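You operate a simulated robot arm through the tools that you are given. There is no shell and no other tool.

You are at the controls of a simulated robot arm. One attempt, no reset.

Task
Snug all five wheel nuts crosswise with the blue 2 Nm wrench.
Fine: the wheel on the bench; stop at each click; wrench back on its rest. Set down upright: what you pick out.

It is judged by the outcome, as a careful person would: the job done as asked, and still so three seconds after it is handed in. It fails if anything else is knocked over, pushed out of place, dropped, spilled or broken.

Robot
A 7-joint arm with a two-finger parallel gripper, fixed in place. Base frame: the origin is at the foot of the arm, x ahead of it, y to its left, z up. Readings come in mm, rad, newtons and seconds.
With the tool pointing down near the work surface it reaches from about 240 to 700 mm from the base axis. Its first joint turns from -2.897 to 2.897 rad. Payload 3.43 kg.
The tool frame sits at the grasp point between the pads (the TCP): z along the fingers, y along the line on which they close. The tips reach 34 mm beyond it. Largest opening 128 mm; finger width 24, thickness 12; the body of the gripper, 48 by 130 mm, starts 96 mm behind the TCP.
Orientation is that of the tool frame in the base frame, as a unit quaternion [x, y, z, w]. With the fingers straight down and closing along the base's y, the tool's x points along the base's -x, its y along +y and its z along -z.

Tools
- The arm moves only by the tool arm_command. Its argument "steps" is a list of rows, each an object of numbers (a shift or turn left out is 0, a gripper value left out holds the last): "x", "y", "z": the shift along the base's x, y, z in mm; "rx", "ry", "rz": the turn, a rotation vector about the base's x, y, z in rad; "gripper": the gripper command, from -1 (shut) to 1 (fully open), values between in proportion. In form: [{"x": .., "y": .., "z": .., "rx": .., "ry": .., "rz": .., "gripper": ..}, ...]. A call has 1 to 20 rows; each row shifts and turns the commanded pose from where the row before left it. A row lasts 0.2 s, in which the tool goes at most 50 mm and 0.15 rad; a call with a longer step from one row to the next is refused whole, and so is a gripper value outside its range. Where a pose cannot be reached the arm comes as near as it can. A force on the tool above 90 N (or 10 N above the force at the start of the call, whichever is more), or a blocked arm, ends the call early, and 0.2 s more pass. Each finger travels about 108 mm/s and halts on what it meets, pressing with about 23 N; the grip force reading is that of the motor and also rises with nothing between the fingers. The clock runs only during rows and for 0.2 s after the last one: add rows that do not move to give the fingers time. The reply holds the time, the measured pose of the TCP, the force on the tool along the base axes, the opening and the grip force, in the units named above and with some noise, with the torque about the TCP (base axes, N m) and any sound that the robot's microphone picked up.
- Cameras (640 x 400 px; columns grow to the right, rows downward): "scene" is fixed at [49.8, -498.3, 1613.1]; the picture's right is [0.70, -0.72, 0.00], its down [-0.52, -0.50, -0.69] and it looks along [0.49, 0.48, -0.73] (base axes); focal length 327 px, centre (320, 200). "wrist" rides on the gripper at [76, -11, -160] in the tool frame; the picture's right is [0.15, 0.99, 0.00], its down [-0.88, 0.13, -0.46] and it looks along [-0.45, 0.07, 0.89] (tool axes); focal length 234 px, centre (320, 200). There is no depth. A picture from a camera that has moved, and an enlarged one, comes with that camera's place and axes in the base frame and with its lens.
- capture(camera): a new picture of that camera. No time passes.
- move_column(by): slides the trunk up (or, below 0, down) by that many mm; the arm rides with it, the base frame stays. It gives what a move gives, with no picture.
- enlarge(camera, box): a new picture of the part [left, top, right, bottom] of that camera's present view, enlarged. No time passes.
- hand_in(): hands the job in; it is judged then, once.

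Nothing tells you positions but the pictures and the camera data. Unless the task says otherwise, let go and move clear before handing in.

The tools are called as a command line: name --argument value ..., lists and objects as JSON in quotes. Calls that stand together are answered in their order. arm_command: Moves the arm, as the interface text tells. Its arguments: {"type":"object","properties":{"steps":{"type":"array","items":{"type":"object","properties":{"x":{"type":"number"},"y":{"type":"number"},"z":{"type":"number"},"rx":{"type":"number"},"ry":{"type":"number"},"rz":{"type":"number"},"gripper":{"type":"number"}}}}},"required":["steps"]} The other tools are called the same way: move_column (by) slides the trunk up or down; capture (camera) takes a picture; enlarge (camera, box) takes an enlarged picture of a part of a camera's view; hand_in () hands the job in.

At the start:

```text
time_s: 0.0
tool_pos: [400.3, 318.8, 1127.2]
orientation: [0.0, 1.0, 0.0, 0.0]
wrist_force: [0.2, 0.1, -0.6]
wrist_torque: [0.03, 0.0, 0.02]
opening: 128.1
gripper_force: 0.0
trunk travel left (down, up): [-250.0, 74.0]
```

scene: 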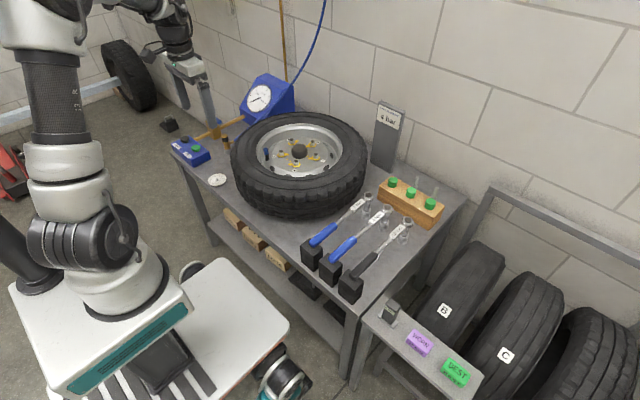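
wrist: 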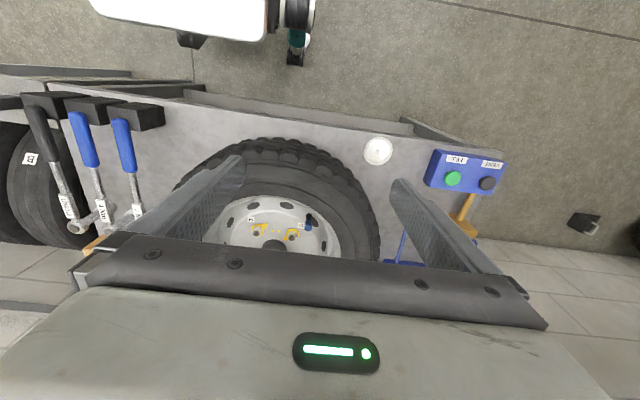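

I see a wheel on the bench, three wrenches (two blue-handled, one dark) on rests, and the arm above. I'll look closer at the wrenches' labels and the nuts first.

enlarge --camera "scene" --box '[290, 170, 450, 310]'

enlarge --camera "scene" --box '[230, 100, 380, 200]'

enlarge --camera "wrist" --box '[0, 80, 180, 250]'

enlarge --camera "wrist" --box '[190, 170, 370, 260]'

```text
2.86 times, centred on (370, 240) of scene
camera zoom: at [49.8, -498.3, 1613.1], right [0.7, -0.72, 0.0], down [-0.52, -0.5, -0.69], along [0.49, 0.48, -0.73], focal length 935 px, centre (177, 86)
```

zoom: 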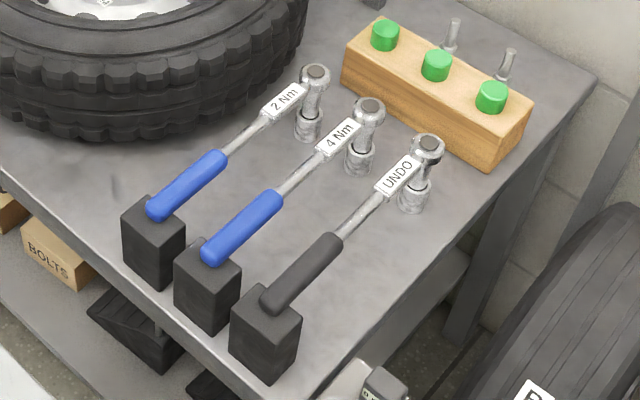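

```text
4.00 times, centred on (305, 150) of scene
camera zoom: at [49.8, -498.3, 1613.1], right [0.7, -0.72, 0.0], down [-0.52, -0.5, -0.69], along [0.49, 0.48, -0.73], focal length 1309 px, centre (380, 400)
```

zoom: 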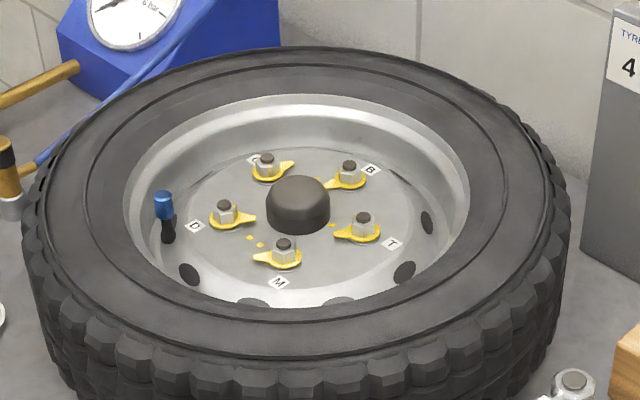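

```text
2.35 times, centred on (90, 165) of wrist
camera zoom: at [323.3, 308.7, 1285.9], right [-0.15, 0.99, 0.0], down [0.88, 0.13, 0.46], along [0.45, 0.07, -0.89], focal length 551 px, centre (861, 282)
```

zoom: 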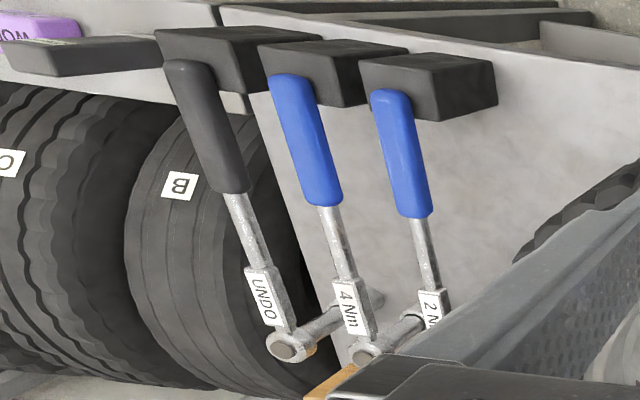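

```text
3.56 times, centred on (280, 215) of wrist
camera zoom: at [323.3, 308.7, 1285.9], right [-0.15, 0.99, 0.0], down [0.88, 0.13, 0.46], along [0.45, 0.07, -0.89], focal length 833 px, centre (462, 147)
```

zoom: 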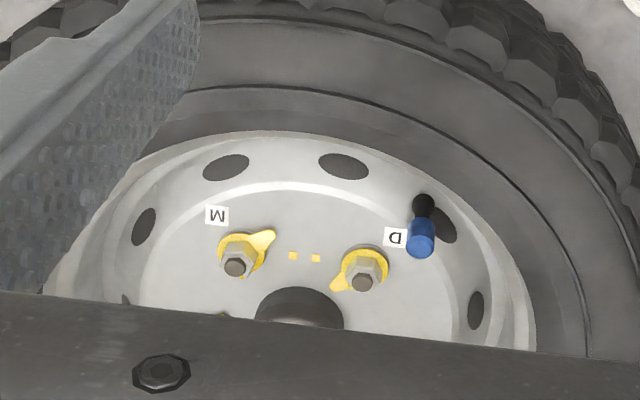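

The wrench labelled "2 Nm" is the blue one nearest the wheel, lying along x at y≈-70. The nuts in circular order are C, B, T, M, D. I'll move the arm over the wrenches for a closer look.

arm_command --steps '[{"y": -45}, {"y": -45}, {"y": -45}, {"y": -45}, {"y": -45}, {"y": -45}, {"y": -45}, {"y": -45}, {"z": -40}, {"z": -40}, {"z": 0}]'

capture --camera "wrist"

capture --camera "scene"

```text
time_s: 2.4
tool_pos: [401.3, -39.3, 1048.9]
orientation: [-0.001, 1.0, 0.001, 0.0]
wrist_force: [-0.5, 0.5, 0.5]
wrist_torque: [0.03, 0.03, 0.05]
opening: 127.9
gripper_force: 0.0
trunk travel left (down, up): [-250.0, 74.0]
```

```text
taken
camera wrist: at [325.4, -50.3, 1207.1], right [-0.15, 0.99, 0.0], down [0.88, 0.13, 0.46], along [0.45, 0.07, -0.89], focal length 234 px, centre (320, 200)
```

wrist: 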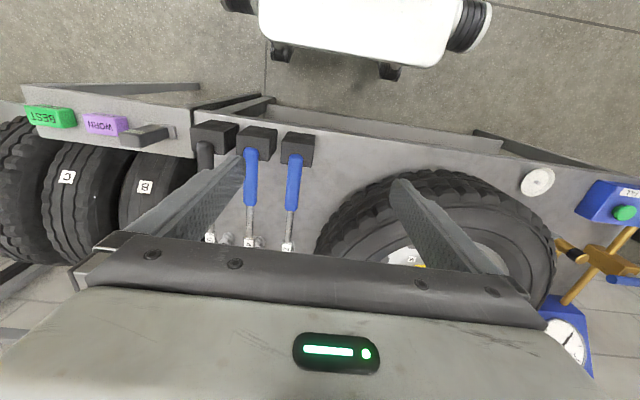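

```text
taken
```

scene: 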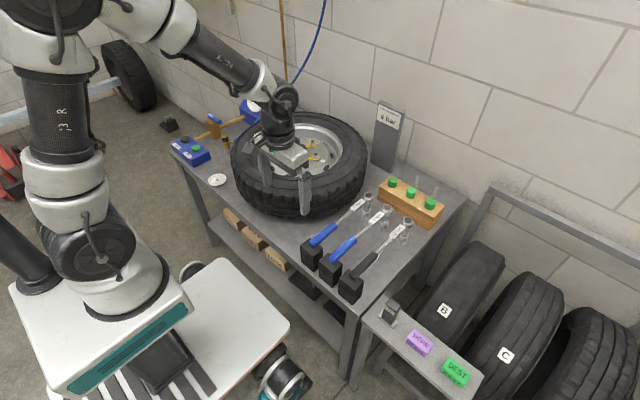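

The 2 Nm wrench lies along x at y≈-72, with its handle from about x≈448 to 563 and its head near x≈729. I'll zoom in on details before approaching.

enlarge --camera "wrist" --box '[230, 120, 350, 250]'

enlarge --camera "scene" --box '[340, 180, 420, 245]'

enlarge --camera "scene" --box '[295, 205, 375, 275]'

```text
3.08 times, centred on (290, 185) of wrist
camera zoom: at [325.4, -50.3, 1207.1], right [-0.15, 0.99, 0.0], down [0.88, 0.13, 0.46], along [0.45, 0.07, -0.89], focal length 720 px, centre (412, 246)
```

zoom: 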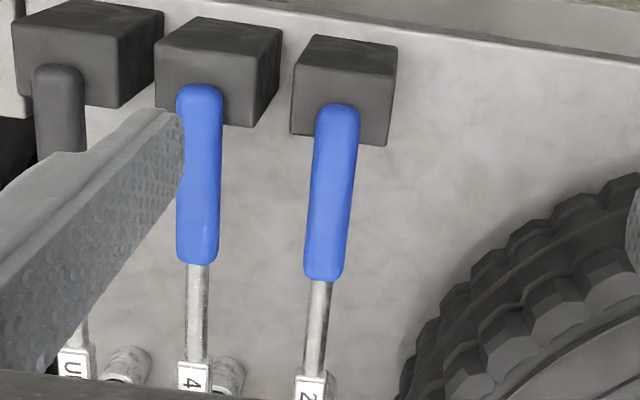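

```text
6.15 times, centred on (380, 212) of scene
camera zoom: at [49.8, -498.3, 1613.1], right [0.7, -0.72, 0.0], down [-0.52, -0.5, -0.69], along [0.49, 0.48, -0.73], focal length 2013 px, centre (-49, 123)
```

zoom: 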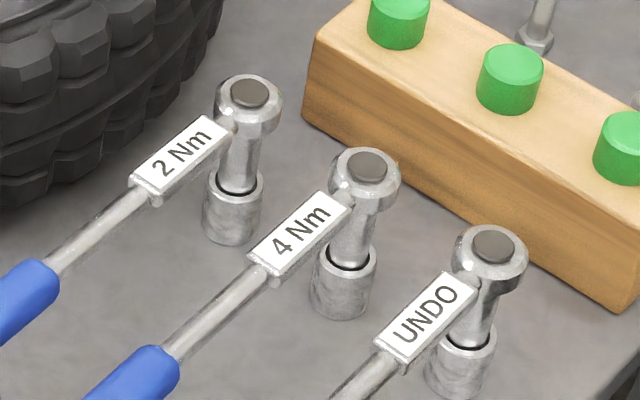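

```text
5.71 times, centred on (335, 240) of scene
camera zoom: at [49.8, -498.3, 1613.1], right [0.7, -0.72, 0.0], down [-0.52, -0.5, -0.69], along [0.49, 0.48, -0.73], focal length 1869 px, centre (234, -29)
```

zoom: 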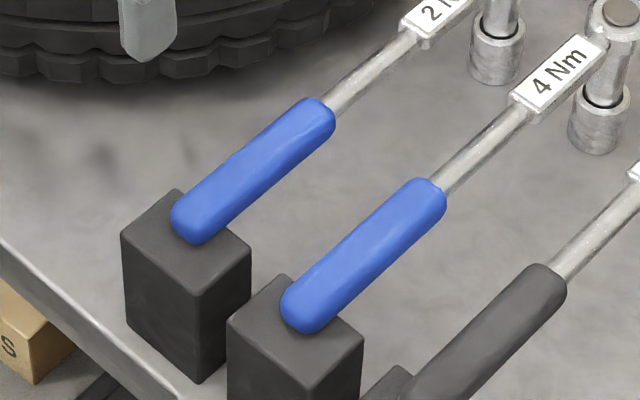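

Refined triangulation puts the handle's front end at about (561, -72, 803) and the head at about (728, -73). I'll move above the front part of the handle with a partly closed gripper and check before descending.

arm_command --steps '[{"x": 29, "y": -7, "z": -10, "gripper": -0.2}, {"x": 29, "y": -7, "z": -20}, {"x": 29, "y": -7, "z": -30}, {"x": 29, "y": -7, "z": -30}, {"x": 30, "y": -6, "z": -30}, {"z": -25}, {}]'

capture --camera "wrist"

enlarge --camera "scene" --box '[260, 140, 420, 280]'

```text
time_s: 4.0
tool_pos: [546.2, -76.4, 902.3]
orientation: [-0.001, 1.0, 0.001, 0.0]
wrist_force: [-0.1, 0.2, 0.3]
wrist_torque: [-0.01, -0.02, 0.01]
opening: 50.9
gripper_force: 0.0
trunk travel left (down, up): [-250.0, 74.0]
```

```text
taken
camera wrist: at [469.2, -85.6, 1061.4], right [-0.15, 0.99, 0.0], down [0.88, 0.13, 0.46], along [0.45, 0.07, -0.89], focal length 234 px, centre (320, 200)
```

wrist: 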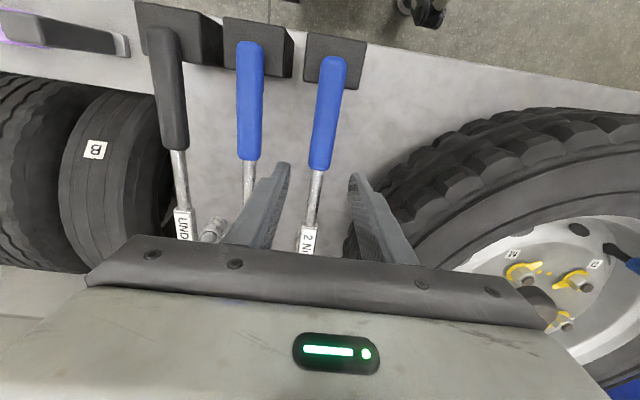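

```text
2.86 times, centred on (340, 210) of scene
camera zoom: at [49.8, -498.3, 1613.1], right [0.7, -0.72, 0.0], down [-0.52, -0.5, -0.69], along [0.49, 0.48, -0.73], focal length 935 px, centre (263, 171)
```

zoom: 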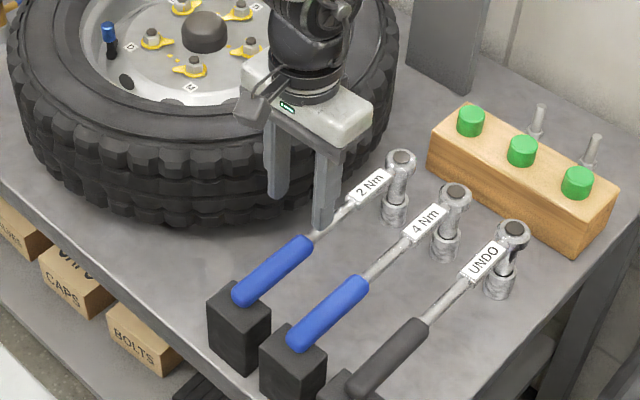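

The gripper is centred over the handle within a few mm. I'll descend to just above the handle axis and close.

arm_command --steps '[{"y": 4, "z": -30}, {"z": -30}, {"z": -20}, {"z": -9}, {}]'

enlarge --camera "scene" --box '[295, 185, 385, 260]'

capture --camera "wrist"

```text
time_s: 5.2
tool_pos: [546.5, -70.0, 812.6]
orientation: [0.0, 1.0, 0.0, 0.0]
wrist_force: [0.3, -0.5, 0.9]
wrist_torque: [-0.01, -0.01, 0.01]
opening: 51.3
gripper_force: 0.0
trunk travel left (down, up): [-250.0, 74.0]
```

```text
5.33 times, centred on (340, 222) of scene
camera zoom: at [49.8, -498.3, 1613.1], right [0.7, -0.72, 0.0], down [-0.52, -0.5, -0.69], along [0.49, 0.48, -0.73], focal length 1745 px, centre (213, 80)
```

zoom: 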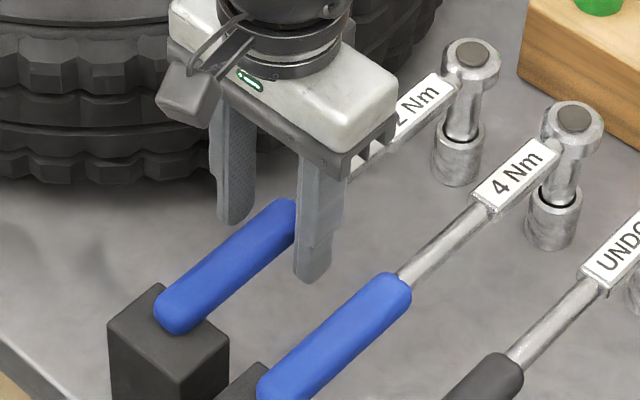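

```text
taken
camera wrist: at [469.8, -80.8, 971.7], right [-0.15, 0.99, 0.0], down [0.88, 0.13, 0.46], along [0.45, 0.07, -0.89], focal length 234 px, centre (320, 200)
```

wrist: 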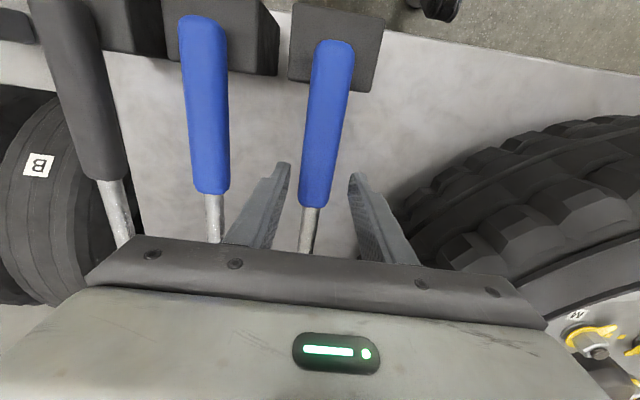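

The fingers straddle the handle evenly. I'll close on it.

arm_command --steps '[{"y": -2}, {"gripper": -0.4}, {"gripper": -0.6}, {"gripper": -0.8}, {"gripper": -1}, {}, {}]'

enlarge --camera "scene" --box '[295, 175, 405, 260]'

```text
time_s: 6.8
tool_pos: [545.7, -72.6, 813.0]
orientation: [-0.001, 1.0, 0.0, 0.0]
wrist_force: [0.4, -3.2, 1.1]
wrist_torque: [-0.12, -0.07, -0.1]
opening: 25.6
gripper_force: 23.2
trunk travel left (down, up): [-250.0, 74.0]
```

```text
4.71 times, centred on (350, 218) of scene
camera zoom: at [49.8, -498.3, 1613.1], right [0.7, -0.72, 0.0], down [-0.52, -0.5, -0.69], along [0.49, 0.48, -0.73], focal length 1540 px, centre (179, 118)
```

zoom: 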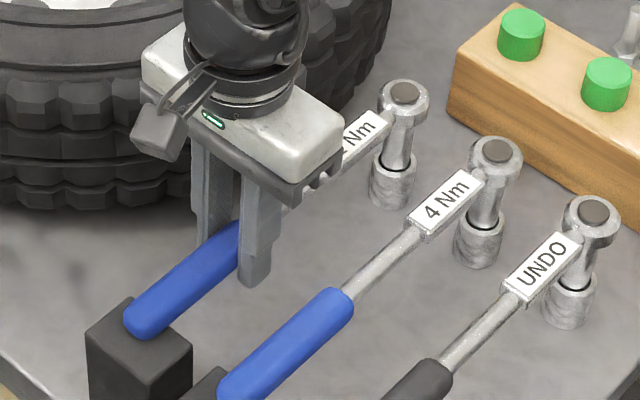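

The handle is gripped (25.6 mm). I'll lift slowly and check for sag.

arm_command --steps '[{"z": 8}, {"z": 12}, {"z": 20}, {}]'

enlarge --camera "scene" --box '[295, 165, 405, 260]'

capture --camera "wrist"

```text
time_s: 7.8
tool_pos: [545.7, -71.8, 852.2]
orientation: [0.0, 1.0, 0.0, -0.001]
wrist_force: [0.0, 0.3, -5.3]
wrist_torque: [-0.03, 0.47, 0.0]
opening: 25.8
gripper_force: 23.3
trunk travel left (down, up): [-250.0, 74.0]
```

```text
4.21 times, centred on (350, 212) of scene
camera zoom: at [49.8, -498.3, 1613.1], right [0.7, -0.72, 0.0], down [-0.52, -0.5, -0.69], along [0.49, 0.48, -0.73], focal length 1377 px, centre (194, 147)
```

zoom: 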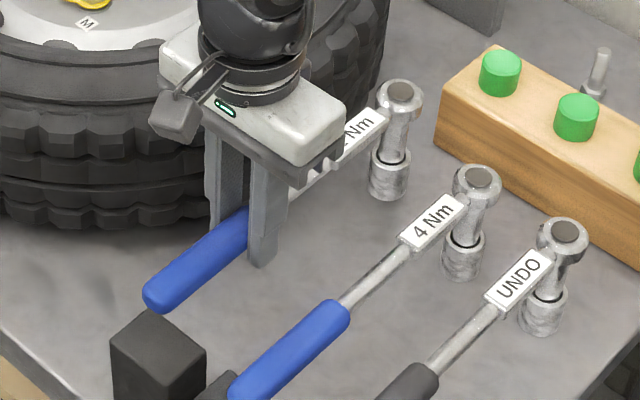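

```text
taken
camera wrist: at [469.5, -82.8, 1011.0], right [-0.15, 0.99, 0.0], down [0.88, 0.13, 0.46], along [0.45, 0.07, -0.89], focal length 234 px, centre (320, 200)
```

wrist: 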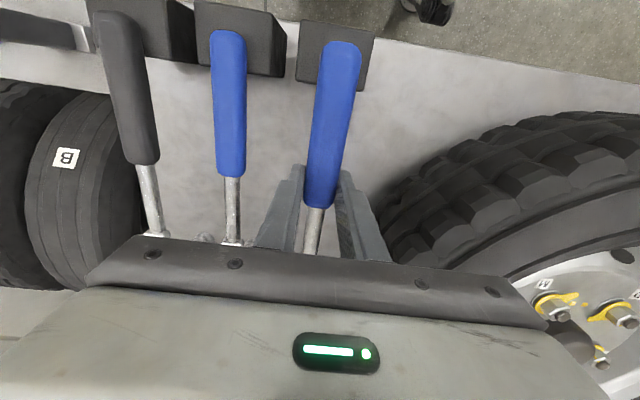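

The wrench came up level and firm, with no visible sag. Now I'll study the nuts closely before moving over.

enlarge --camera "scene" --box '[275, 130, 335, 172]'

enlarge --camera "scene" --box '[225, 100, 385, 220]'

enlarge --camera "wrist" --box '[500, 240, 640, 400]'

```text
9.52 times, centred on (305, 151) of scene
camera zoom: at [49.8, -498.3, 1613.1], right [0.7, -0.72, 0.0], down [-0.52, -0.5, -0.69], along [0.49, 0.48, -0.73], focal length 3116 px, centre (463, 667)
```

zoom: 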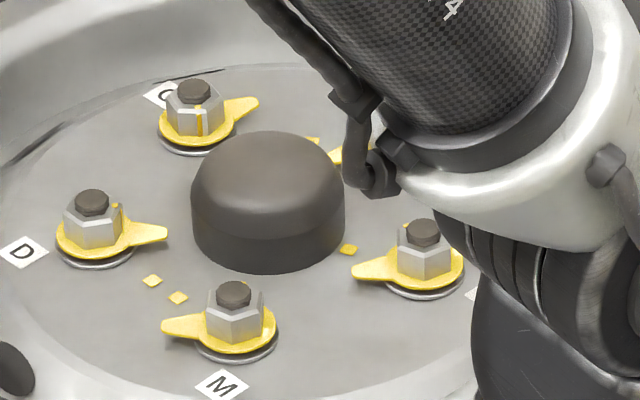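

```text
3.33 times, centred on (305, 160) of scene
camera zoom: at [49.8, -498.3, 1613.1], right [0.7, -0.72, 0.0], down [-0.52, -0.5, -0.69], along [0.49, 0.48, -0.73], focal length 1090 px, centre (370, 333)
```

zoom: 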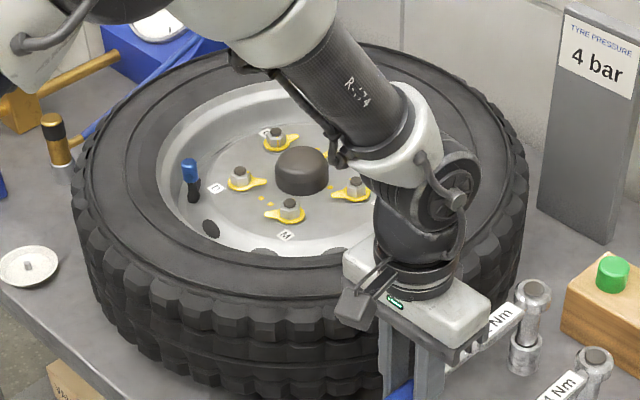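

```text
2.50 times, centred on (570, 320) of wrist
camera zoom: at [469.5, -82.8, 1011.0], right [-0.15, 0.99, 0.0], down [0.88, 0.13, 0.46], along [0.45, 0.07, -0.89], focal length 585 px, centre (-305, -100)
```

zoom: 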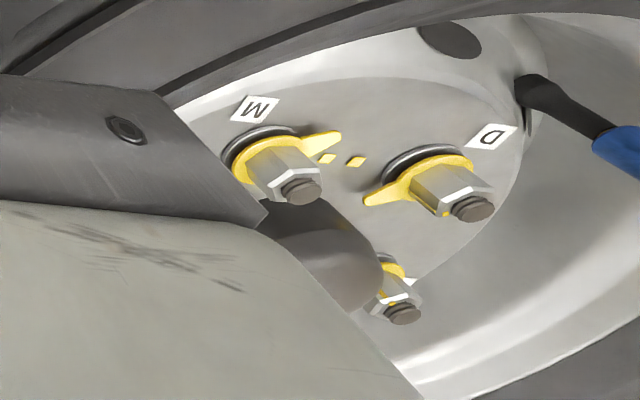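

The yellow dots on the disc appear to be marks that the pointers would reach when the nuts turn clockwise by roughly 25–55°. I'll zoom tightly on individual nuts to get the hex orientation.

enlarge --camera "scene" --box '[288, 154, 308, 170]'

enlarge --camera "scene" --box '[276, 144, 296, 160]'

enlarge --camera "scene" --box '[286, 134, 306, 148]'

enlarge --camera "scene" --box '[306, 148, 326, 164]'

```text
16.00 times, centred on (298, 162) of scene
camera zoom: at [49.8, -498.3, 1613.1], right [0.7, -0.72, 0.0], down [-0.52, -0.5, -0.69], along [0.49, 0.48, -0.73], focal length 5234 px, centre (672, 808)
```

zoom: 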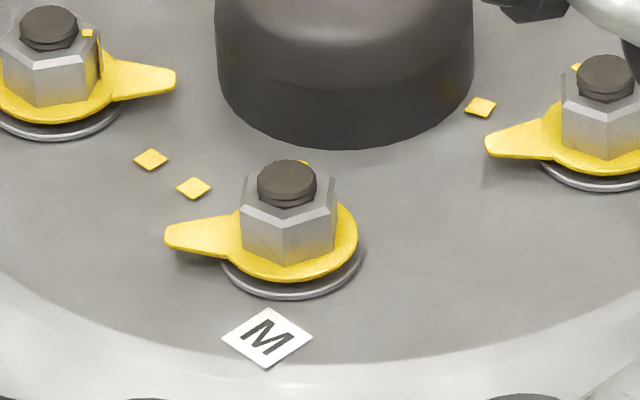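

```text
16.00 times, centred on (286, 152) of scene
camera zoom: at [49.8, -498.3, 1613.1], right [0.7, -0.72, 0.0], down [-0.52, -0.5, -0.69], along [0.49, 0.48, -0.73], focal length 5234 px, centre (864, 968)
```

zoom: 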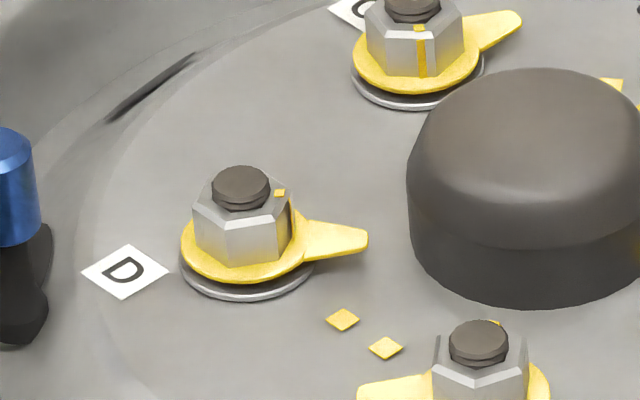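

```text
16.00 times, centred on (296, 141) of scene
camera zoom: at [49.8, -498.3, 1613.1], right [0.7, -0.72, 0.0], down [-0.52, -0.5, -0.69], along [0.49, 0.48, -0.73], focal length 5234 px, centre (704, 1144)
```

zoom: 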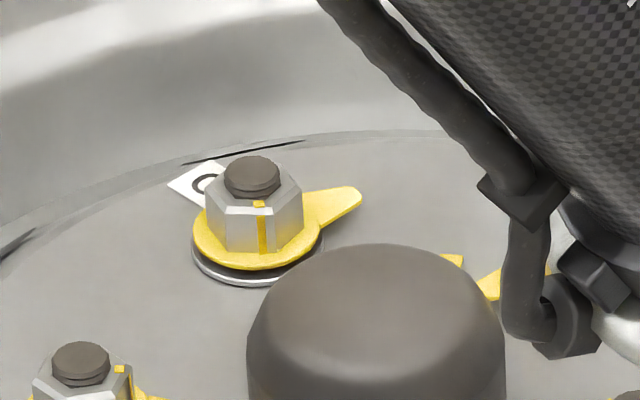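

```text
16.00 times, centred on (316, 156) of scene
camera zoom: at [49.8, -498.3, 1613.1], right [0.7, -0.72, 0.0], down [-0.52, -0.5, -0.69], along [0.49, 0.48, -0.73], focal length 5234 px, centre (384, 904)
```

zoom: 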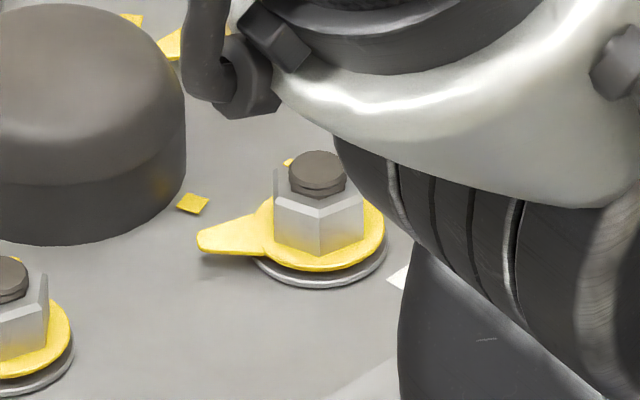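

M's nut has a hex corner facing the camera, and its pointer sits about 35° counter-clockwise of its dot. I'll start with M, then go C, T, D, B in a star. First I raise the wrench, swing it over M with a yaw of about 44°, and hover.

arm_command --steps '[{"z": 40}, {"z": 40}, {"z": 40}, {"z": 40}, {"x": -2.6, "y": 26.6, "rz": 0.128}, {"x": -2.6, "y": 26.6, "rz": 0.128}, {"x": -2.6, "y": 26.6, "rz": 0.128}, {"x": -2.6, "y": 26.6, "rz": 0.128}, {"x": -2.6, "y": 26.6, "rz": 0.128}, {"x": -2.6, "y": 26.6, "rz": 0.128}, {}, {}]'

enlarge --camera "scene" --box '[225, 100, 385, 220]'

capture --camera "wrist"

```text
time_s: 10.4
tool_pos: [530.2, 85.7, 1011.9]
orientation: [-0.376, 0.927, 0.0, -0.001]
wrist_force: [0.0, 0.1, -5.9]
wrist_torque: [-0.31, 0.32, 0.01]
opening: 25.9
gripper_force: 23.1
trunk travel left (down, up): [-250.0, 74.0]
```

```text
3.33 times, centred on (305, 160) of scene
camera zoom: at [49.8, -498.3, 1613.1], right [0.7, -0.72, 0.0], down [-0.52, -0.5, -0.69], along [0.49, 0.48, -0.73], focal length 1090 px, centre (370, 333)
```

zoom: 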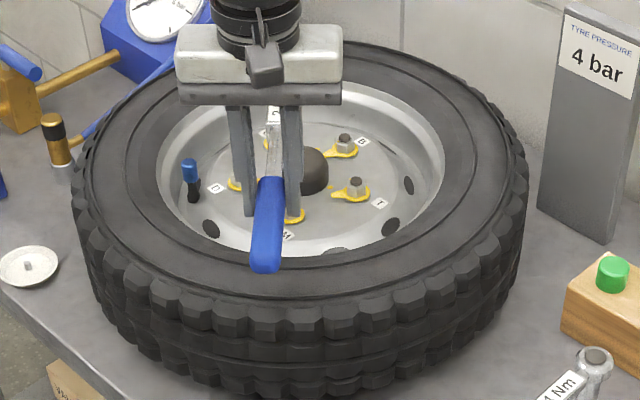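

```text
taken
camera wrist: at [483.1, 25.5, 1172.0], right [-0.79, 0.61, 0.0], down [0.54, 0.71, 0.46], along [0.28, 0.36, -0.89], focal length 234 px, centre (320, 200)
```

wrist: 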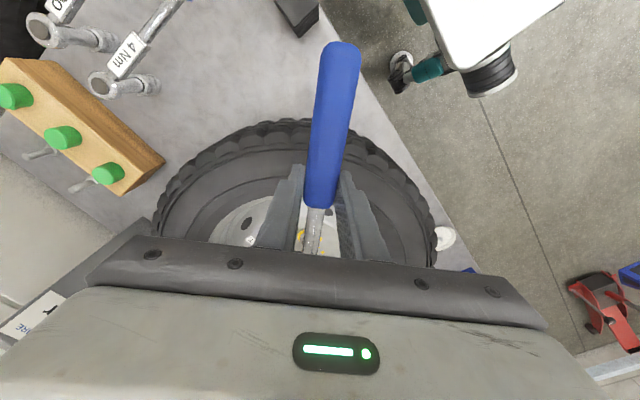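

The gripper blocks the scene camera's view at this yaw, so I'll use yaw -16° (the same hex phase) where the head will be visible.

arm_command --steps '[{"x": -5.4, "y": 21.8, "rz": -0.131}, {"x": -5.4, "y": 21.8, "rz": -0.131}, {"x": -5.4, "y": 21.8, "rz": -0.131}, {"x": -5.4, "y": 21.8, "rz": -0.131}, {"x": -5.4, "y": 21.8, "rz": -0.131}, {"x": -5.4, "y": 21.8, "rz": -0.131}, {"x": -5.4, "y": 21.8, "rz": -0.131}, {"x": -5.4, "y": 21.8, "rz": -0.131}, {}, {}]'

enlarge --camera "scene" --box '[225, 90, 385, 210]'

enlarge --camera "scene" --box '[270, 120, 330, 165]'

```text
time_s: 12.6
tool_pos: [488.9, 262.0, 1013.7]
orientation: [0.141, 0.99, -0.001, -0.001]
wrist_force: [-0.1, -0.2, -6.9]
wrist_torque: [0.13, 0.48, 0.03]
opening: 25.9
gripper_force: 23.5
trunk travel left (down, up): [-250.0, 74.0]
```

```text
3.33 times, centred on (305, 150) of scene
camera zoom: at [49.8, -498.3, 1613.1], right [0.7, -0.72, 0.0], down [-0.52, -0.5, -0.69], along [0.49, 0.48, -0.73], focal length 1090 px, centre (370, 367)
```

zoom: 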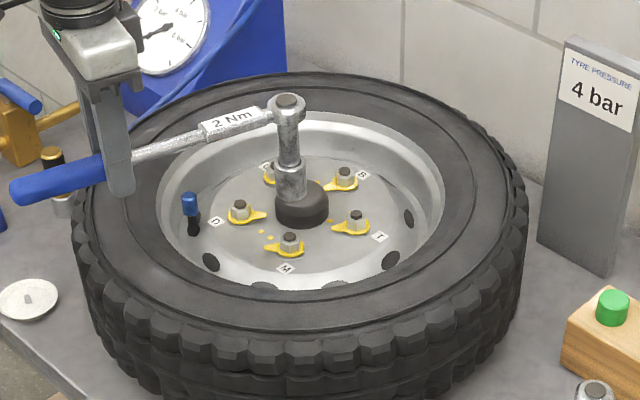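

```text
8.89 times, centred on (300, 142) of scene
camera zoom: at [49.8, -498.3, 1613.1], right [0.7, -0.72, 0.0], down [-0.52, -0.5, -0.69], along [0.49, 0.48, -0.73], focal length 2908 px, centre (498, 711)
```

zoom: 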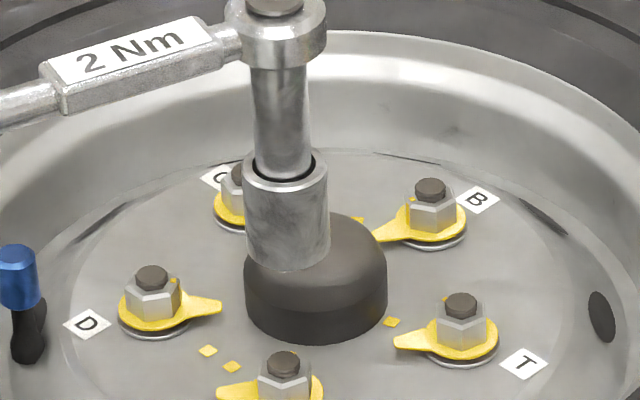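

Good view now. The socket is nearly over M. I'll lower to just above the stud and compare pixel positions.

arm_command --steps '[{"x": -4, "z": -20}, {"z": -20}, {}, {}]'

enlarge --camera "scene" --box '[280, 135, 315, 170]'

enlarge --camera "scene" --box '[200, 90, 340, 190]'

```text
time_s: 13.6
tool_pos: [482.9, 260.2, 973.8]
orientation: [0.139, 0.99, 0.0, 0.001]
wrist_force: [0.2, -0.2, -7.0]
wrist_torque: [0.13, 0.48, 0.0]
opening: 25.8
gripper_force: 22.8
trunk travel left (down, up): [-250.0, 74.0]
```

```text
11.43 times, centred on (298, 152) of scene
camera zoom: at [49.8, -498.3, 1613.1], right [0.7, -0.72, 0.0], down [-0.52, -0.5, -0.69], along [0.49, 0.48, -0.73], focal length 3739 px, centre (577, 743)
```

zoom: 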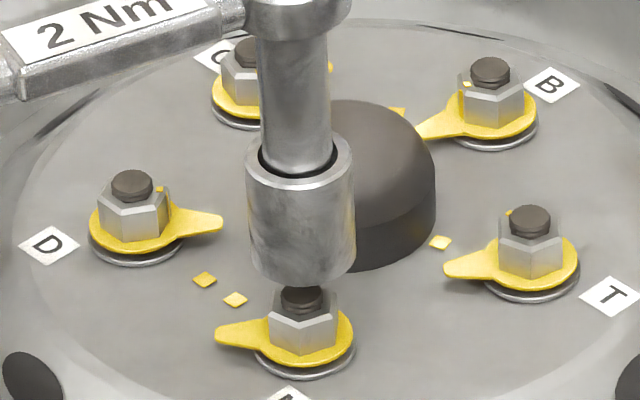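

```text
4.00 times, centred on (270, 140) of scene
camera zoom: at [49.8, -498.3, 1613.1], right [0.7, -0.72, 0.0], down [-0.52, -0.5, -0.69], along [0.49, 0.48, -0.73], focal length 1309 px, centre (520, 440)
```

zoom: 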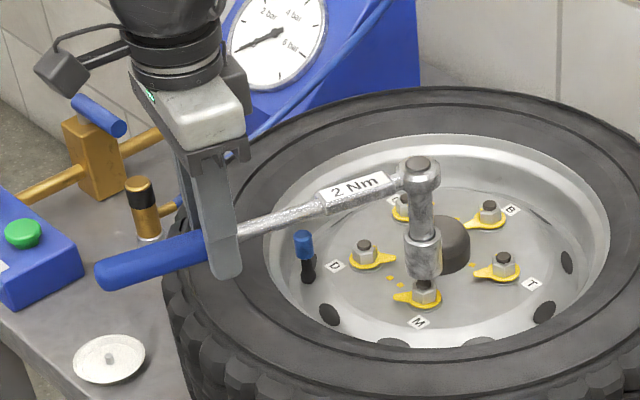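

The socket is aligned within a few mm. I'll lower a bit more and inspect, since less height difference means less parallax.

arm_command --steps '[{"x": 1.5, "y": 1.5, "z": -6}, {"z": -6}, {}, {}]'

enlarge --camera "scene" --box '[286, 140, 312, 168]'

```text
time_s: 14.6
tool_pos: [485.2, 263.4, 960.2]
orientation: [0.14, 0.99, -0.001, 0.0]
wrist_force: [0.4, 0.0, -5.4]
wrist_torque: [0.14, 0.45, 0.01]
opening: 25.7
gripper_force: 23.1
trunk travel left (down, up): [-250.0, 74.0]
```

```text
14.29 times, centred on (299, 154) of scene
camera zoom: at [49.8, -498.3, 1613.1], right [0.7, -0.72, 0.0], down [-0.52, -0.5, -0.69], along [0.49, 0.48, -0.73], focal length 4674 px, centre (620, 857)
```

zoom: 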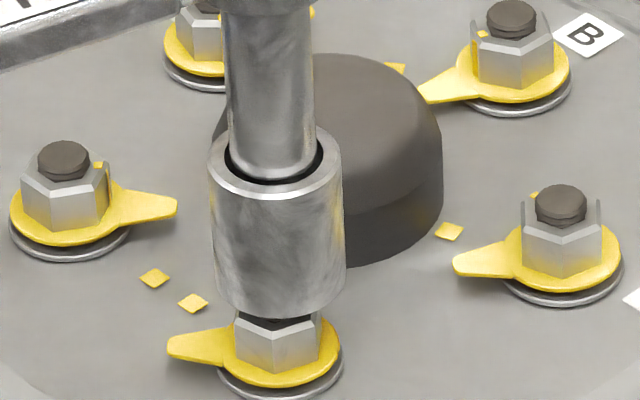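

Horizontal alignment in the picture is good. I'll lower in small steps with force checks.

arm_command --steps '[{"x": 0.7, "y": 0.7, "z": -4}, {"z": -4}, {}]'

enlarge --camera "scene" --box '[286, 140, 312, 168]'

```text
time_s: 15.4
tool_pos: [484.6, 262.8, 952.9]
orientation: [0.139, 0.99, 0.0, 0.0]
wrist_force: [-11.5, 0.7, 5.7]
wrist_torque: [-0.5, -0.31, -0.62]
opening: 25.9
gripper_force: 23.1
trunk travel left (down, up): [-250.0, 74.0]
```

```text
14.29 times, centred on (299, 154) of scene
camera zoom: at [49.8, -498.3, 1613.1], right [0.7, -0.72, 0.0], down [-0.52, -0.5, -0.69], along [0.49, 0.48, -0.73], focal length 4674 px, centre (620, 857)
```

zoom: 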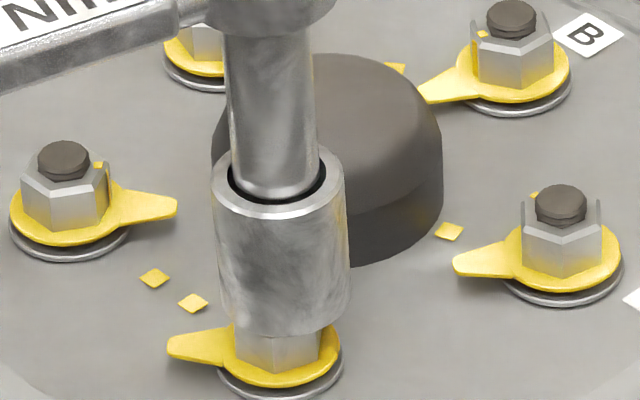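

There's contact with a sideways force toward -x, so the socket sits slightly too far in +x. I'll lift a little, shift and retry.

arm_command --steps '[{"z": 4}, {"x": -2, "y": 0.5}, {}]'

arm_command --steps '[{"z": -2}, {"z": -2}, {}]'

enlarge --camera "scene" --box '[286, 140, 312, 168]'

```text
time_s: 16.2
tool_pos: [483.2, 263.6, 956.0]
orientation: [0.139, 0.99, 0.0, -0.001]
wrist_force: [0.1, -0.1, -6.0]
wrist_torque: [0.13, 0.46, -0.03]
opening: 26.1
gripper_force: 22.5
trunk travel left (down, up): [-250.0, 74.0]
```

```text
time_s: 17.0
tool_pos: [482.5, 263.5, 953.1]
orientation: [0.14, 0.99, 0.0, 0.0]
wrist_force: [-5.3, -1.0, 3.8]
wrist_torque: [-0.56, -0.52, -0.5]
opening: 25.9
gripper_force: 23.2
trunk travel left (down, up): [-250.0, 74.0]
```

```text
14.29 times, centred on (299, 154) of scene
camera zoom: at [49.8, -498.3, 1613.1], right [0.7, -0.72, 0.0], down [-0.52, -0.5, -0.69], along [0.49, 0.48, -0.73], focal length 4674 px, centre (620, 857)
```

zoom: 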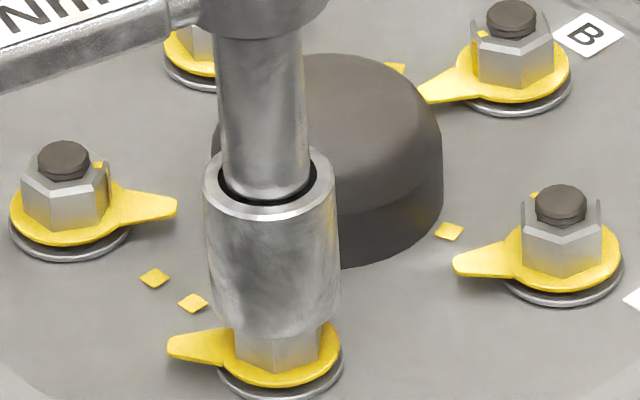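

The lateral force has halved, which suggests the remaining error lies along the viewing direction. I'll lift, shift toward the camera and lower again.

arm_command --steps '[{"z": 4}, {"x": -1.6, "y": -1.6}, {}, {"z": -2}, {"z": -2}, {}]'

enlarge --camera "scene" --box '[286, 140, 312, 168]'

```text
time_s: 18.4
tool_pos: [482.1, 262.1, 953.9]
orientation: [0.139, 0.99, 0.0, 0.0]
wrist_force: [0.1, 0.1, -5.8]
wrist_torque: [0.14, 0.45, -0.02]
opening: 25.6
gripper_force: 23.0
trunk travel left (down, up): [-250.0, 74.0]
```

```text
14.29 times, centred on (299, 154) of scene
camera zoom: at [49.8, -498.3, 1613.1], right [0.7, -0.72, 0.0], down [-0.52, -0.5, -0.69], along [0.49, 0.48, -0.73], focal length 4674 px, centre (620, 857)
```

zoom: 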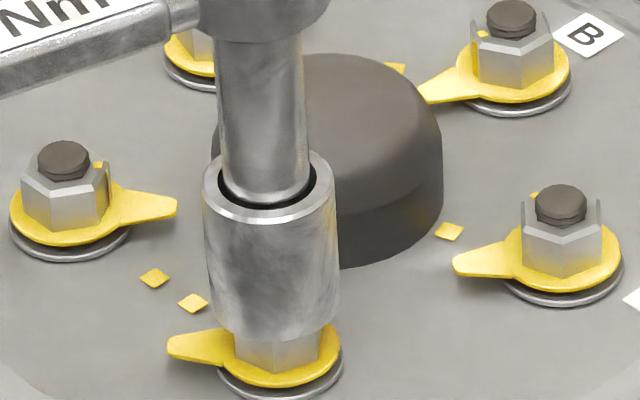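

Contact is gone at this height. I'll continue lowering in small steps.

arm_command --steps '[{"z": -2}, {}, {"z": -2}, {}]'

enlarge --camera "scene" --box '[286, 140, 312, 168]'

```text
time_s: 19.4
tool_pos: [481.4, 261.2, 948.7]
orientation: [0.14, 0.99, 0.0, 0.0]
wrist_force: [-1.5, -2.2, -6.8]
wrist_torque: [-0.03, 0.51, -0.31]
opening: 26.0
gripper_force: 23.1
trunk travel left (down, up): [-250.0, 74.0]
```

```text
14.29 times, centred on (299, 154) of scene
camera zoom: at [49.8, -498.3, 1613.1], right [0.7, -0.72, 0.0], down [-0.52, -0.5, -0.69], along [0.49, 0.48, -0.73], focal length 4674 px, centre (620, 857)
```

zoom: 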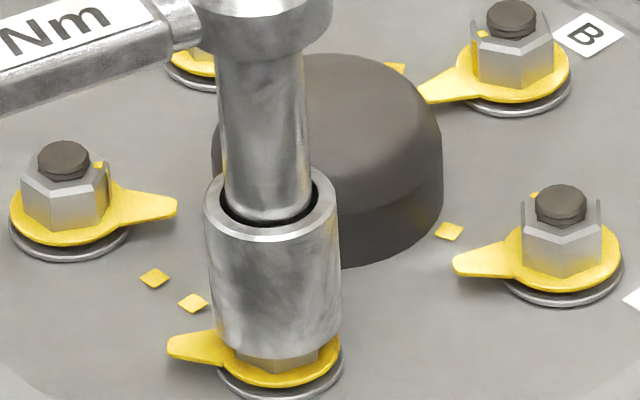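

The socket is sliding over the nut with only slight lateral force. I'll keep going down with a tiny shift.

arm_command --steps '[{"x": -0.5, "y": -0.7}, {"z": -2}, {}, {"z": -2}, {}]'

arm_command --steps '[{"z": -2}, {}, {"z": -2}, {}]'

enlarge --camera "scene" --box '[286, 140, 312, 168]'

```text
time_s: 20.6
tool_pos: [480.7, 261.4, 946.4]
orientation: [0.14, 0.99, 0.0, 0.0]
wrist_force: [-0.5, -0.8, -5.9]
wrist_torque: [-0.08, 0.37, -0.27]
opening: 25.6
gripper_force: 23.0
trunk travel left (down, up): [-250.0, 74.0]
```

```text
time_s: 21.6
tool_pos: [481.3, 261.4, 941.2]
orientation: [0.14, 0.99, 0.0, 0.001]
wrist_force: [-0.2, -1.2, -6.4]
wrist_torque: [-0.09, 0.4, -0.25]
opening: 26.0
gripper_force: 23.8
trunk travel left (down, up): [-250.0, 74.0]
```

```text
14.29 times, centred on (299, 154) of scene
camera zoom: at [49.8, -498.3, 1613.1], right [0.7, -0.72, 0.0], down [-0.52, -0.5, -0.69], along [0.49, 0.48, -0.73], focal length 4674 px, centre (620, 857)
```

zoom: 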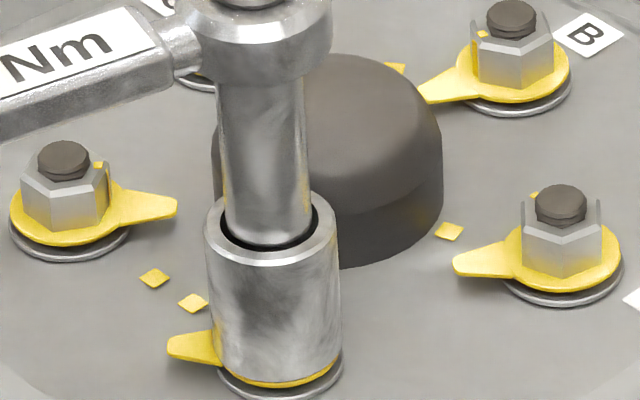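

The socket is fully over M (the hex phase matched). I'll begin turning clockwise about the nut axis in small increments, watching torque and sound.

arm_command --steps '[{"x": 1.26, "y": 4.31, "rz": -0.025}, {"x": 1.37, "y": 4.28, "rz": -0.025}, {"x": 1.47, "y": 4.24, "rz": -0.025}, {"x": 1.58, "y": 4.2, "rz": -0.025}]'

enlarge --camera "scene" --box '[280, 140, 312, 168]'

```text
time_s: 22.6
tool_pos: [486.9, 278.7, 941.2]
orientation: [0.189, 0.982, 0.001, -0.001]
wrist_force: [-0.9, -0.2, -6.5]
wrist_torque: [0.12, 0.52, 0.03]
opening: 25.8
gripper_force: 23.1
trunk travel left (down, up): [-250.0, 74.0]
```

```text
14.29 times, centred on (296, 154) of scene
camera zoom: at [49.8, -498.3, 1613.1], right [0.7, -0.72, 0.0], down [-0.52, -0.5, -0.69], along [0.49, 0.48, -0.73], focal length 4674 px, centre (663, 857)
```

zoom: 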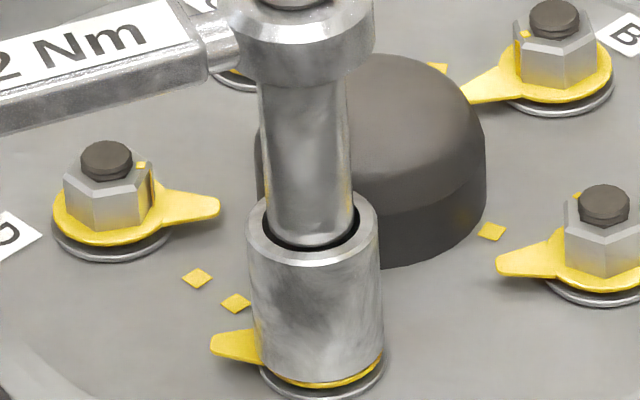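

No nut motion yet, which is probably socket play. I'll continue.

arm_command --steps '[{"x": 1.68, "y": 4.16, "rz": -0.025}, {"x": 1.78, "y": 4.12, "rz": -0.025}, {"x": 1.89, "y": 4.07, "rz": -0.025}, {"x": 1.99, "y": 4.02, "rz": -0.025}]'

enlarge --camera "scene" --box '[280, 140, 312, 168]'

```text
time_s: 23.6
tool_pos: [494.6, 295.5, 940.8]
orientation: [0.238, 0.971, 0.0, -0.001]
wrist_force: [-2.4, -1.5, -6.4]
wrist_torque: [0.07, 0.53, 0.15]
opening: 25.8
gripper_force: 22.3
trunk travel left (down, up): [-250.0, 74.0]
```

```text
14.29 times, centred on (296, 154) of scene
camera zoom: at [49.8, -498.3, 1613.1], right [0.7, -0.72, 0.0], down [-0.52, -0.5, -0.69], along [0.49, 0.48, -0.73], focal length 4674 px, centre (663, 857)
```

zoom: 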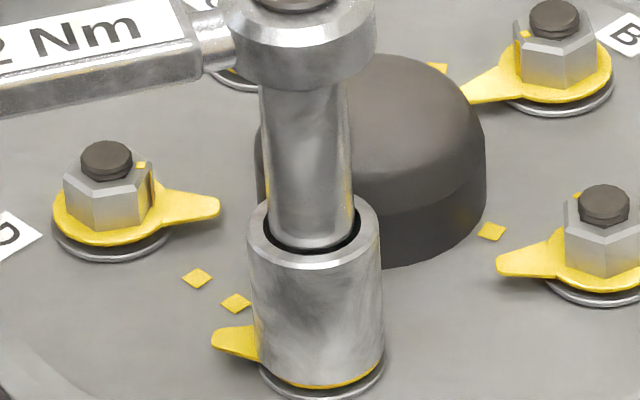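

The nut is turning now with about 0.6 Nm of resistance. I'll continue in steps.

arm_command --steps '[{"x": 2.12, "y": 3.97, "rz": -0.025}, {"x": 2.22, "y": 3.92, "rz": -0.025}, {"x": 2.31, "y": 3.86, "rz": -0.025}, {"x": 2.41, "y": 3.8, "rz": -0.025}]'

enlarge --camera "scene" --box '[280, 140, 312, 168]'

```text
time_s: 24.6
tool_pos: [503.9, 311.1, 942.2]
orientation: [0.287, 0.958, 0.0, 0.0]
wrist_force: [-1.5, -3.2, -5.4]
wrist_torque: [-0.13, 0.37, 0.17]
opening: 25.9
gripper_force: 23.3
trunk travel left (down, up): [-250.0, 74.0]
```

```text
14.29 times, centred on (296, 154) of scene
camera zoom: at [49.8, -498.3, 1613.1], right [0.7, -0.72, 0.0], down [-0.52, -0.5, -0.69], along [0.49, 0.48, -0.73], focal length 4674 px, centre (663, 857)
```

zoom: 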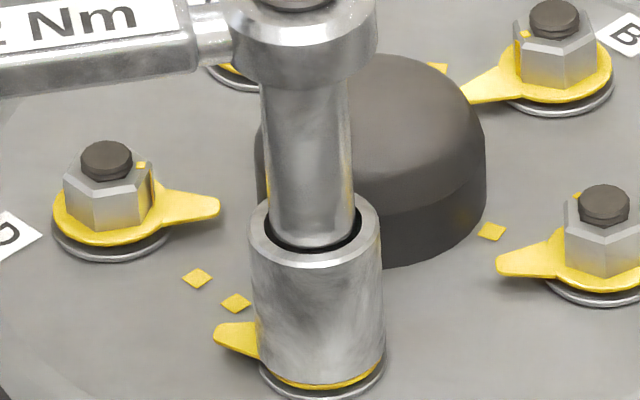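

arm_command --steps '[{"x": 2.52, "y": 3.73, "rz": -0.025}, {"x": 2.61, "y": 3.66, "rz": -0.025}, {"x": 2.71, "y": 3.6, "rz": -0.025}, {"x": 2.79, "y": 3.53, "rz": -0.025}]'

enlarge --camera "scene" --box '[280, 140, 312, 168]'

```text
time_s: 25.6
tool_pos: [513.4, 326.4, 940.0]
orientation: [0.333, 0.943, 0.0, 0.0]
wrist_force: [-0.6, -0.2, -5.6]
wrist_torque: [0.18, 0.46, 0.57]
opening: 25.7
gripper_force: 22.8
trunk travel left (down, up): [-250.0, 74.0]
```

```text
14.29 times, centred on (296, 154) of scene
camera zoom: at [49.8, -498.3, 1613.1], right [0.7, -0.72, 0.0], down [-0.52, -0.5, -0.69], along [0.49, 0.48, -0.73], focal length 4674 px, centre (663, 857)
```

zoom: 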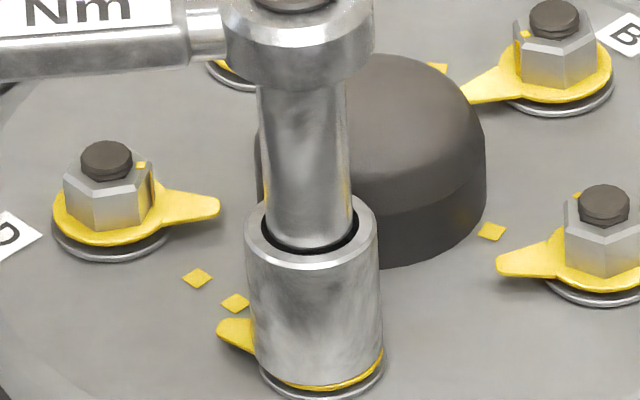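

arm_command --steps '[{"x": 3.1, "y": 3.3, "rz": -0.025}, {"x": 3.15, "y": 3.25, "rz": -0.025}, {"x": 3.23, "y": 3.2, "rz": -0.025}, {"x": 3.3, "y": 3.1, "rz": -0.025}]'

enlarge --camera "scene" --box '[280, 140, 312, 168]'

```text
time_s: 26.6
tool_pos: [526.2, 337.4, 942.1]
orientation: [0.38, 0.925, 0.0, 0.001]
wrist_force: [-3.6, -1.2, -4.4]
wrist_torque: [0.09, 0.62, 0.4]
opening: 25.8
gripper_force: 23.0
trunk travel left (down, up): [-250.0, 74.0]
```

```text
14.29 times, centred on (296, 154) of scene
camera zoom: at [49.8, -498.3, 1613.1], right [0.7, -0.72, 0.0], down [-0.52, -0.5, -0.69], along [0.49, 0.48, -0.73], focal length 4674 px, centre (663, 857)
```

zoom: 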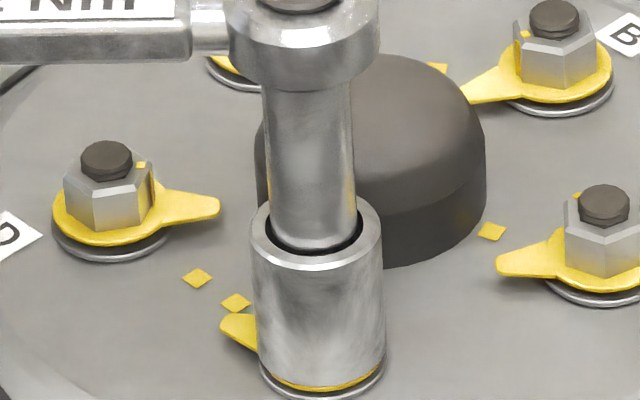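

The pointer is about 15° from its dot, with torque near 1.0 Nm. I'm switching to finer steps.

arm_command --steps '[{"x": 3.15, "y": 3.2, "rz": -0.025}, {"x": 3.2, "y": 3.1, "rz": -0.025}, {"x": 3.3, "y": 3.0, "rz": -0.025}]'

enlarge --camera "scene" --box '[280, 140, 312, 168]'

```text
time_s: 27.4
tool_pos: [536.2, 346.5, 941.3]
orientation: [0.414, 0.91, 0.0, 0.0]
wrist_force: [-2.3, -2.6, -4.5]
wrist_torque: [-0.04, 0.51, 0.59]
opening: 25.9
gripper_force: 23.6
trunk travel left (down, up): [-250.0, 74.0]
```

```text
14.29 times, centred on (296, 154) of scene
camera zoom: at [49.8, -498.3, 1613.1], right [0.7, -0.72, 0.0], down [-0.52, -0.5, -0.69], along [0.49, 0.48, -0.73], focal length 4674 px, centre (663, 857)
```

zoom: 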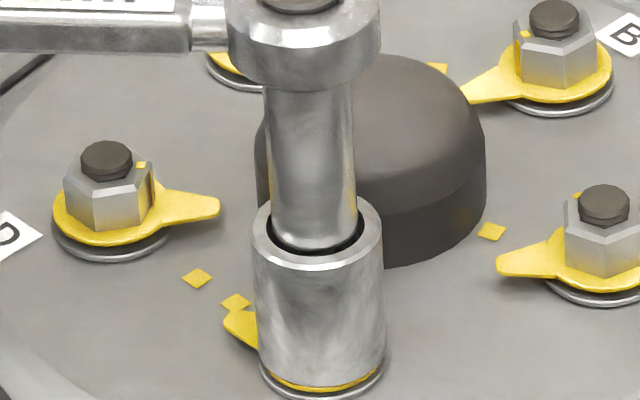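

arm_command --steps '[{"x": 2.72, "y": 2.36, "rz": -0.02}, {"x": 2.76, "y": 2.31, "rz": -0.02}]'

arm_command --steps '[{"x": 2.8, "y": 2.26, "rz": -0.02}]'

enlarge --camera "scene" --box '[280, 140, 312, 168]'

```text
time_s: 28.0
tool_pos: [541.1, 351.5, 940.5]
orientation: [0.433, 0.901, 0.0, -0.001]
wrist_force: [-1.8, -3.3, -6.0]
wrist_torque: [0.05, 0.5, 0.7]
opening: 26.2
gripper_force: 22.7
trunk travel left (down, up): [-250.0, 74.0]
```

```text
time_s: 28.4
tool_pos: [544.3, 354.2, 940.1]
orientation: [0.442, 0.897, 0.001, 0.0]
wrist_force: [-4.0, -3.0, -4.4]
wrist_torque: [-0.19, 0.47, 0.59]
opening: 26.0
gripper_force: 22.6
trunk travel left (down, up): [-250.0, 74.0]
```

```text
14.29 times, centred on (296, 154) of scene
camera zoom: at [49.8, -498.3, 1613.1], right [0.7, -0.72, 0.0], down [-0.52, -0.5, -0.69], along [0.49, 0.48, -0.73], focal length 4674 px, centre (663, 857)
```

zoom: 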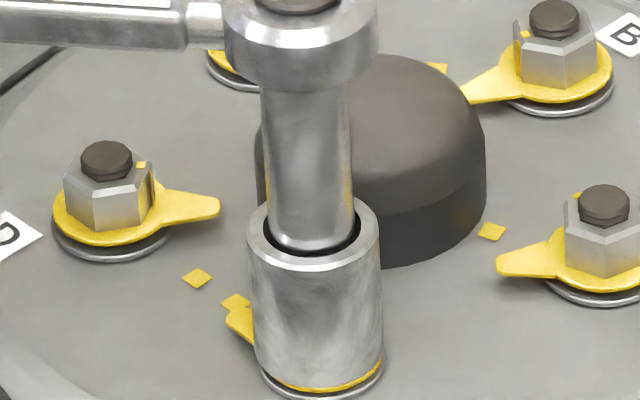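

Torque is about 1.5 Nm and the pointer nearly reaches the dot. Single fine steps from here until the click.

arm_command --steps '[{"x": 2.3, "y": 1.55, "rz": -0.015}]'

arm_command --steps '[{"x": 2.3, "y": 1.5, "rz": -0.015}]'

```text
time_s: 28.8
tool_pos: [546.6, 354.7, 940.1]
orientation: [0.449, 0.894, -0.001, 0.001]
wrist_force: [-3.3, -2.4, -5.2]
wrist_torque: [-0.04, 0.47, 0.77]
opening: 25.9
gripper_force: 22.8
trunk travel left (down, up): [-250.0, 74.0]
```

```text
time_s: 29.2
tool_pos: [547.9, 356.8, 941.1]
orientation: [0.455, 0.891, -0.001, -0.001]
wrist_force: [-3.8, -3.8, -7.2]
wrist_torque: [0.21, 0.76, 0.59]
opening: 26.1
gripper_force: 22.3
trunk travel left (down, up): [-250.0, 74.0]
```

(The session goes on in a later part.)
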